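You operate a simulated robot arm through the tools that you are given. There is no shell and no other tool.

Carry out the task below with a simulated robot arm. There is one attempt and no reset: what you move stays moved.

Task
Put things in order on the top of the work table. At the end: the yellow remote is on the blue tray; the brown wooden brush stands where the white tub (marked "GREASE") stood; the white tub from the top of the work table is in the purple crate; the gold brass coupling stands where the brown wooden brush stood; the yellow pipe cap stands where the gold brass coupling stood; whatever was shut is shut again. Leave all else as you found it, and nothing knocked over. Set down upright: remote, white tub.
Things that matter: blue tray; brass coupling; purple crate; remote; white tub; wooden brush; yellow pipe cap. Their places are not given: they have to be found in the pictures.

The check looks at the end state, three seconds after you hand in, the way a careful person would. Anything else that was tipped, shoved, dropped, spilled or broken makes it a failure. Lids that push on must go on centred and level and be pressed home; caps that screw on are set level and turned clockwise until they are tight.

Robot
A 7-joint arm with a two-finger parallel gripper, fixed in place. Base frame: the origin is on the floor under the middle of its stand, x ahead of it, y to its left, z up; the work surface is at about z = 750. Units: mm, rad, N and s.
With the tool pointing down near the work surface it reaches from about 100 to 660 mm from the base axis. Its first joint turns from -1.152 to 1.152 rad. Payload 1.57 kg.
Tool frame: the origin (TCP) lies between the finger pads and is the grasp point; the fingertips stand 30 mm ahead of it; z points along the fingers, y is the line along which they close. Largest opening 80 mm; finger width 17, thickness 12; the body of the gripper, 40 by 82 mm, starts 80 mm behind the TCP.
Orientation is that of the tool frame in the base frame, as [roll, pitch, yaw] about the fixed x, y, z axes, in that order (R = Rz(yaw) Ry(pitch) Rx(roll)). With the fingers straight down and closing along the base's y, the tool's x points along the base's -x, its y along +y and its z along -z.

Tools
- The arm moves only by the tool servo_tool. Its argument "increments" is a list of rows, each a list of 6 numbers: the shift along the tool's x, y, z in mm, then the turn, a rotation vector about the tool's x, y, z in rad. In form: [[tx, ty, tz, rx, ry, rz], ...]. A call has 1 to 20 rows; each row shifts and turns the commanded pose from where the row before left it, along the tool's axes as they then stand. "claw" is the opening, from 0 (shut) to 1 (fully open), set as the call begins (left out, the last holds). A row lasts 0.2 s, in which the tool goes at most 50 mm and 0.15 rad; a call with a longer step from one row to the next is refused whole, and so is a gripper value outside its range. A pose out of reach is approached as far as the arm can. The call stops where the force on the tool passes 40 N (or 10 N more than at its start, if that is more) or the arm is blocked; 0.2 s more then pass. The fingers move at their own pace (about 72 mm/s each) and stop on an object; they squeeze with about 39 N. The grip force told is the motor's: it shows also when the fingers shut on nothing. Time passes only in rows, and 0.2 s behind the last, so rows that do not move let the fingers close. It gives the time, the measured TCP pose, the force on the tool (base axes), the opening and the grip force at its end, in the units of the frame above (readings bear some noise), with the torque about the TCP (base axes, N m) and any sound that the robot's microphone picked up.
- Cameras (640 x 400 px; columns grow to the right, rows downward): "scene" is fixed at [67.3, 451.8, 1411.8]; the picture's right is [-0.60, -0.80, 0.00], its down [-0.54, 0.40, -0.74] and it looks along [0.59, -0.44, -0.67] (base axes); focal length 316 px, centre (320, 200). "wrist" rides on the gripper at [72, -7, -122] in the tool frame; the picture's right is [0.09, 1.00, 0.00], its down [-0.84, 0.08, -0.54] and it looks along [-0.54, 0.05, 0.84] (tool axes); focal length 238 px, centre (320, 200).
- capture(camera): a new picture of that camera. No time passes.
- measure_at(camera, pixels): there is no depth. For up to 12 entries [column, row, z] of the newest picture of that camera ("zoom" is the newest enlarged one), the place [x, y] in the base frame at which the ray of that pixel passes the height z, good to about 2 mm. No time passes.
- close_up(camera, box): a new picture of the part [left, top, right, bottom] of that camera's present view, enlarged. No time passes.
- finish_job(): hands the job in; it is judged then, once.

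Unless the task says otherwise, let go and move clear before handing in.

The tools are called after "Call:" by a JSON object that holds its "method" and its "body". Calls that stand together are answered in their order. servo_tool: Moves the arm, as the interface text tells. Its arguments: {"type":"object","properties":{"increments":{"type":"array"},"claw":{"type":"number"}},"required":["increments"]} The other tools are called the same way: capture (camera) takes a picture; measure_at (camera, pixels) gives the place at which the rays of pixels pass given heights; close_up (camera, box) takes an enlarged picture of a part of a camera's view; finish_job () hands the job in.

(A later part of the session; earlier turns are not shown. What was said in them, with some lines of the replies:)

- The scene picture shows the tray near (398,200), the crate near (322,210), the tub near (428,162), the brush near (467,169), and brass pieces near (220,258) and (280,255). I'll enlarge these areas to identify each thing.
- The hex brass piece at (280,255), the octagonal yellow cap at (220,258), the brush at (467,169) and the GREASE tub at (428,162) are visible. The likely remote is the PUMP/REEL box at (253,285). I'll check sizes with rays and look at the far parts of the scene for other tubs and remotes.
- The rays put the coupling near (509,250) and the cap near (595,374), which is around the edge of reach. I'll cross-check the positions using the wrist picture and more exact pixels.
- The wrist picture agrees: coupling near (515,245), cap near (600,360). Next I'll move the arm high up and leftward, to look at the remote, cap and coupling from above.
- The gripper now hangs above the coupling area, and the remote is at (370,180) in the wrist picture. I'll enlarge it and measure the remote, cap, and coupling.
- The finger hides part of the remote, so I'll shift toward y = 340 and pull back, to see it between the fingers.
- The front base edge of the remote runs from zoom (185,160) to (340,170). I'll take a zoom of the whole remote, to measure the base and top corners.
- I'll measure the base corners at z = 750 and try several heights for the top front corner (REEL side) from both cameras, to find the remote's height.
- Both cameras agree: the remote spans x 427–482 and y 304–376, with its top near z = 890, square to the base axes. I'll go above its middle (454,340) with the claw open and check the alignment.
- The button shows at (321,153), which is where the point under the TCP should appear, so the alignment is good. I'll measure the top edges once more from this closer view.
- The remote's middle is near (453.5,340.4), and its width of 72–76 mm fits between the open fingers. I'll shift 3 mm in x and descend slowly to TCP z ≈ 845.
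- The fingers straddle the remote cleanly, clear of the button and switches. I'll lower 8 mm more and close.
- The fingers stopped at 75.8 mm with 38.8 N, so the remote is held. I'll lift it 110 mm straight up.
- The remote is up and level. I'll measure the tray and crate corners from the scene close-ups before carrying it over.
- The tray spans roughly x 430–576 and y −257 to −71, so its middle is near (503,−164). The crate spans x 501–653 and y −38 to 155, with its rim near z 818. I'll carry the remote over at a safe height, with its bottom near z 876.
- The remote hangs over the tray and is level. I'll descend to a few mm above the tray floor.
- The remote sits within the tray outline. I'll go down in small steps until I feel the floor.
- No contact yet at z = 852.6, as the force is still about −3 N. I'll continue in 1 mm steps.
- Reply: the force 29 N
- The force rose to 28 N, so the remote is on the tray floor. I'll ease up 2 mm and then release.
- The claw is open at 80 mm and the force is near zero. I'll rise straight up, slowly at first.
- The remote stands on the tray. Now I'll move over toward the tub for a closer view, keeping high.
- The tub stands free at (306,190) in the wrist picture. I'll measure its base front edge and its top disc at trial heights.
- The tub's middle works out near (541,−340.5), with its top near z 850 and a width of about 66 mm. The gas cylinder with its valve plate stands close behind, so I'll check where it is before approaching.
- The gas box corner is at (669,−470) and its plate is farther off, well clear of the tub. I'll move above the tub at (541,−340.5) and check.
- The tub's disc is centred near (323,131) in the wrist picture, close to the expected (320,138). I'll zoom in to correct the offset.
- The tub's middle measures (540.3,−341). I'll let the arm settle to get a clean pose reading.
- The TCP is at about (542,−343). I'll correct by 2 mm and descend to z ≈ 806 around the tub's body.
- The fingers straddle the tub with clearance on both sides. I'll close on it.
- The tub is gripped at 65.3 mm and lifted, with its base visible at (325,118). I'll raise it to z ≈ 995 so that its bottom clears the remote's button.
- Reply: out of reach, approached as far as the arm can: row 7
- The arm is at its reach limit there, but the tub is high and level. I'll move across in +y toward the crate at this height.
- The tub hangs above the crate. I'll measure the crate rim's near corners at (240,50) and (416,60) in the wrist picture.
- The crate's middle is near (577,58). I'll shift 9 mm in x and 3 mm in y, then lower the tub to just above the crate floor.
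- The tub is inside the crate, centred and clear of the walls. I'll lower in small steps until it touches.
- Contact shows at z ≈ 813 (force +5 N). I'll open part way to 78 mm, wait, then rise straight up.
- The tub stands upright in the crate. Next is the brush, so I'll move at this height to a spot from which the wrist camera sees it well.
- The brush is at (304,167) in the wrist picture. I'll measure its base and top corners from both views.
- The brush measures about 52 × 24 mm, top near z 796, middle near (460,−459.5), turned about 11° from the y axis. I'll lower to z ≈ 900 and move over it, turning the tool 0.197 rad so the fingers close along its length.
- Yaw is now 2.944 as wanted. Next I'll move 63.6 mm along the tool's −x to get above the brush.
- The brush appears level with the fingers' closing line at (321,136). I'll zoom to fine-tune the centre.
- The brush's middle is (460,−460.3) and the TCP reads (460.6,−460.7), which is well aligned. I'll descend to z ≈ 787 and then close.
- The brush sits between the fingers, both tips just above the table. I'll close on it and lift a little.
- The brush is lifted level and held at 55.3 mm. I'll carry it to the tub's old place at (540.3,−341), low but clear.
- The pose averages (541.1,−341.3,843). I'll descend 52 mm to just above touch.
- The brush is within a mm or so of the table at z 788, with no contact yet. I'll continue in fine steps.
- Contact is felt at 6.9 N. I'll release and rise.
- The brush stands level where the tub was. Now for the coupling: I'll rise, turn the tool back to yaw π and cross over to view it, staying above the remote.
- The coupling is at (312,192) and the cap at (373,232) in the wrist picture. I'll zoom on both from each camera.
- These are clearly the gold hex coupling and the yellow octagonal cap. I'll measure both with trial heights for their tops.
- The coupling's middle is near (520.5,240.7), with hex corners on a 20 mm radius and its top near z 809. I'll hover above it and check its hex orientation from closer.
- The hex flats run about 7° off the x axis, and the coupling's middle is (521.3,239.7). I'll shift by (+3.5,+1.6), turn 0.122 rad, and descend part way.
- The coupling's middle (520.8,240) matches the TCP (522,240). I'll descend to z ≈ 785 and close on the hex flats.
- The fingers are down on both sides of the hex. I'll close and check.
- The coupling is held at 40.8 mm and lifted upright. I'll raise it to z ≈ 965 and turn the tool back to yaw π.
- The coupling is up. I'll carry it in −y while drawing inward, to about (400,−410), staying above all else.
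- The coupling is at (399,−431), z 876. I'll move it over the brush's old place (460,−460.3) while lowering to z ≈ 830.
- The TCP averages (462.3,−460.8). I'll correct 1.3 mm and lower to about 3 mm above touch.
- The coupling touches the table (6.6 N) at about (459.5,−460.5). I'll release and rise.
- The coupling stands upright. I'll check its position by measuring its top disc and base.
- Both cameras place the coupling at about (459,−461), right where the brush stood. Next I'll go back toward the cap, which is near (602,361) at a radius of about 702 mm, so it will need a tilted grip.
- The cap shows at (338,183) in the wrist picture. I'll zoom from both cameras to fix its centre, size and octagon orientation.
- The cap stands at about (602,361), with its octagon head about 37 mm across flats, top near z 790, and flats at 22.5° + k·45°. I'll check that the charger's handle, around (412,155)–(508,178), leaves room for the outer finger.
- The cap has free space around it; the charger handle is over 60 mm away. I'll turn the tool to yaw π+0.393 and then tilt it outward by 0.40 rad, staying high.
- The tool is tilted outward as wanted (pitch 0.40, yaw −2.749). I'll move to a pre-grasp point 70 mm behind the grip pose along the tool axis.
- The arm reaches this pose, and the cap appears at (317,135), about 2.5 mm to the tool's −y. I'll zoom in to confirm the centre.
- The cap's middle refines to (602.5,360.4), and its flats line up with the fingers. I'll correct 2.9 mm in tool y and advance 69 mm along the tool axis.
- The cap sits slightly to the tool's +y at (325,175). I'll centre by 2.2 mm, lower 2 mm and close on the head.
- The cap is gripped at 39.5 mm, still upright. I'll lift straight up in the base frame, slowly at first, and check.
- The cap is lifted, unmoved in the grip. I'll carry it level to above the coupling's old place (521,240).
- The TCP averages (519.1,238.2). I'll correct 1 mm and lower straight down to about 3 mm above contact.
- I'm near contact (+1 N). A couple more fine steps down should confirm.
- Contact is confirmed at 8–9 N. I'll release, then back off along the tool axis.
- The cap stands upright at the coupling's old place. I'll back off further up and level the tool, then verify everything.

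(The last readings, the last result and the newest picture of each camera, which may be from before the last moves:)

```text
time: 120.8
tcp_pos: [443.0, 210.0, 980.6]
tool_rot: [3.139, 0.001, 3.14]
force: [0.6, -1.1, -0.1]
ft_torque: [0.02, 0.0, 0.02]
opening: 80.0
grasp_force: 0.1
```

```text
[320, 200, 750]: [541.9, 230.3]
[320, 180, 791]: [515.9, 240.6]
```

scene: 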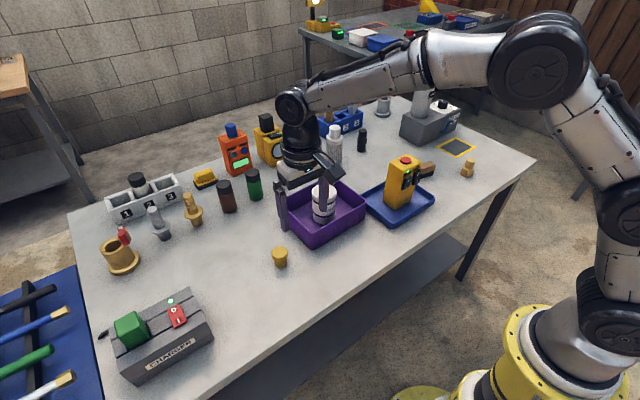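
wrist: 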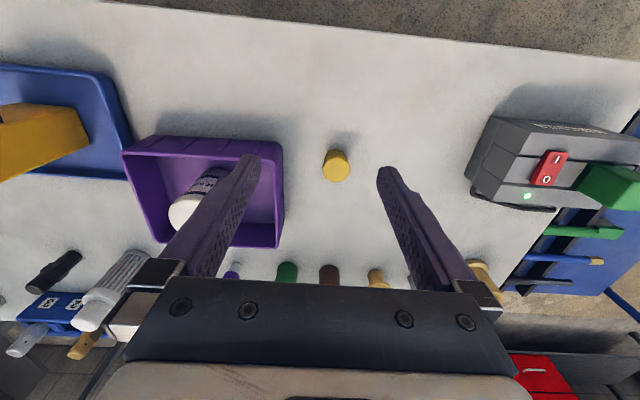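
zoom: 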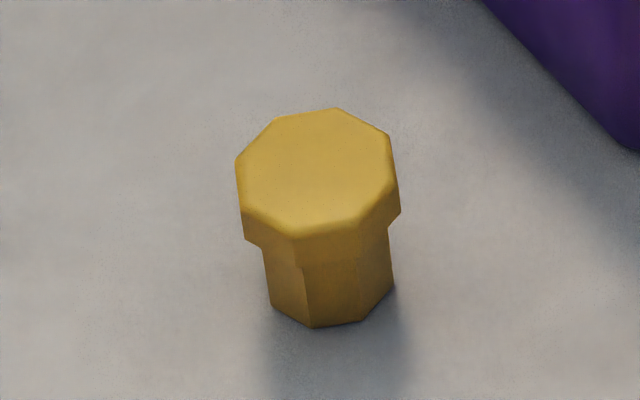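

The cap measures about (520.8,239), where the coupling stood. I'll return the arm to its start pose, clear of everything, and look over the whole table.

Call:
{"method": "servo_tool", "body": {"increments": [[-2, -15, -15, 0, 0, 0], [-4, -30, -15, 0, 0, 0], [-4, -36, -15, 0, 0, 0], [-4, -36, -12, 0, 0, 0], [-4, -36, 0, 0, 0, 0], [-4, -36, 0, 0, 0, 0], [-4, -30, 0, 0, 0, 0], [-4, -13, 0, 0, 0, 0], [0, 0, 0, 0, 0, 0]]}}

Call:
{"method": "capture", "body": {"camera": "scene"}}

Call:
{"method": "capture", "body": {"camera": "wrist"}}

Call:
{"method": "close_up", "body": {"camera": "scene", "box": [360, 130, 500, 220]}}

Call:
{"method": "close_up", "body": {"camera": "scene", "box": [260, 165, 450, 285]}}

```text
time: 122.8
tcp_pos: [473.0, -22.1, 1039.1]
tool_rot: [3.141, -0.001, -3.141]
force: [-0.9, 0.5, 0.1]
ft_torque: [0.02, 0.01, 0.02]
opening: 80.0
grasp_force: 0.0
```

```text
taken
```

scene: 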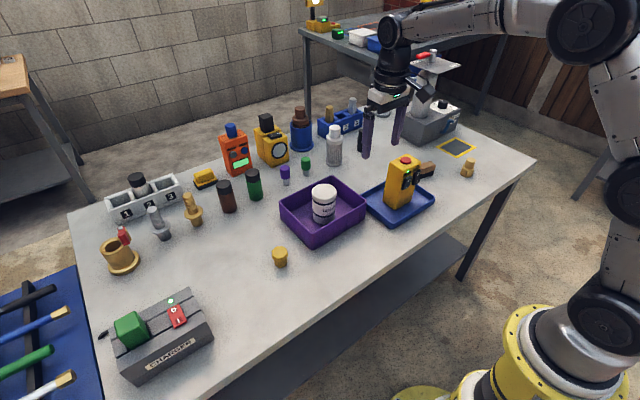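

```text
taken
```

wrist: 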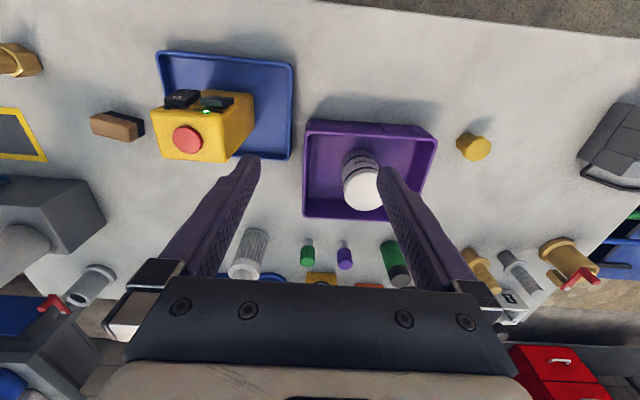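

```text
4.44 times, centred on (430, 175) of scene
```

zoom: 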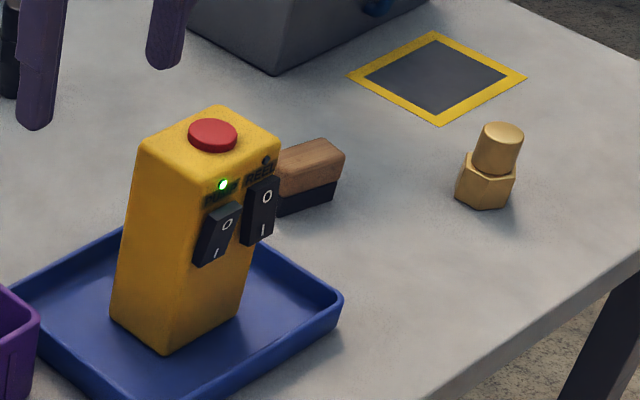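

```text
3.33 times, centred on (355, 225) of scene
```

zoom: 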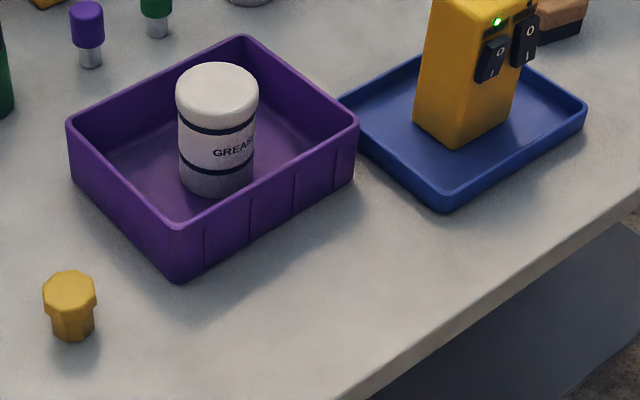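

All five things appear placed and upright, and the tray and crate have not shifted. I'll do one last check of the brush's position.

Call:
{"method": "close_up", "body": {"camera": "wrist", "box": [80, 95, 160, 155]}}

Call:
{"method": "measure_at", "body": {"camera": "wrist", "pixels": [[117, 128, 783], [104, 112, 750], [144, 119, 750]]}}

```text
6.67 times, centred on (120, 125) of wrist
```

zoom: 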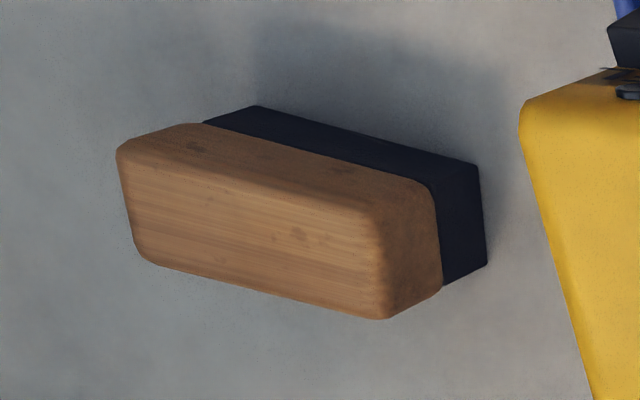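

```text
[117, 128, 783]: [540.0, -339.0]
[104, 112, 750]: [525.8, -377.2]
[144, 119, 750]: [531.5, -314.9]
```

Call:
{"method": "measure_at", "body": {"camera": "zoom", "pixels": [[257, 106, 750], [478, 164, 750], [488, 264, 750]]}}

```text
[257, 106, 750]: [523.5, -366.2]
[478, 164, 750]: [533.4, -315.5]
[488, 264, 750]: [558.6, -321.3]
```

The brush's base is centred near (541,−343), within about 2–3 mm of the tub's old place (540,−341). Everything is upright, released and clear, so I'll hand in.

Call:
{"method": "finish_job", "body": {}}

```text
The job is handed in.
```

The job is handed in. All five things are in their new places, and the final pictures show each one upright and released.

| Thing | Asked-for place | Where it ended up |
|---|---|---|
| Yellow remote | On the blue tray | Standing near the middle of the tray |
| White tub (GREASE) | In the purple crate | Standing near the middle of the crate |
| Wooden brush | Tub's old place (540, −341) | About (541, −343) |
| Brass coupling | Brush's old place (460, −460) | About (459, −461) |
| Yellow pipe cap | Coupling's old place (521, 240) | About (521, 239) |

Positions are x, y in mm, good to about 2 mm.

- **Which object is the remote:** I took the yellow box with the PUMP and REEL switches and the red button to be the remote. I gripped it by its plain sides, and the pump light is still green.
- **Which piece is which:** I took the gold hex piece as the coupling and the octagonal yellow piece as the cap. The barbed gold fitting stayed where it was.
- **Shut things:** Nothing had to be opened, so nothing needed shutting again.
- **Everything else:** In the final pictures the rest of the table looks as it did at the start. The arm is back at its starting pose.
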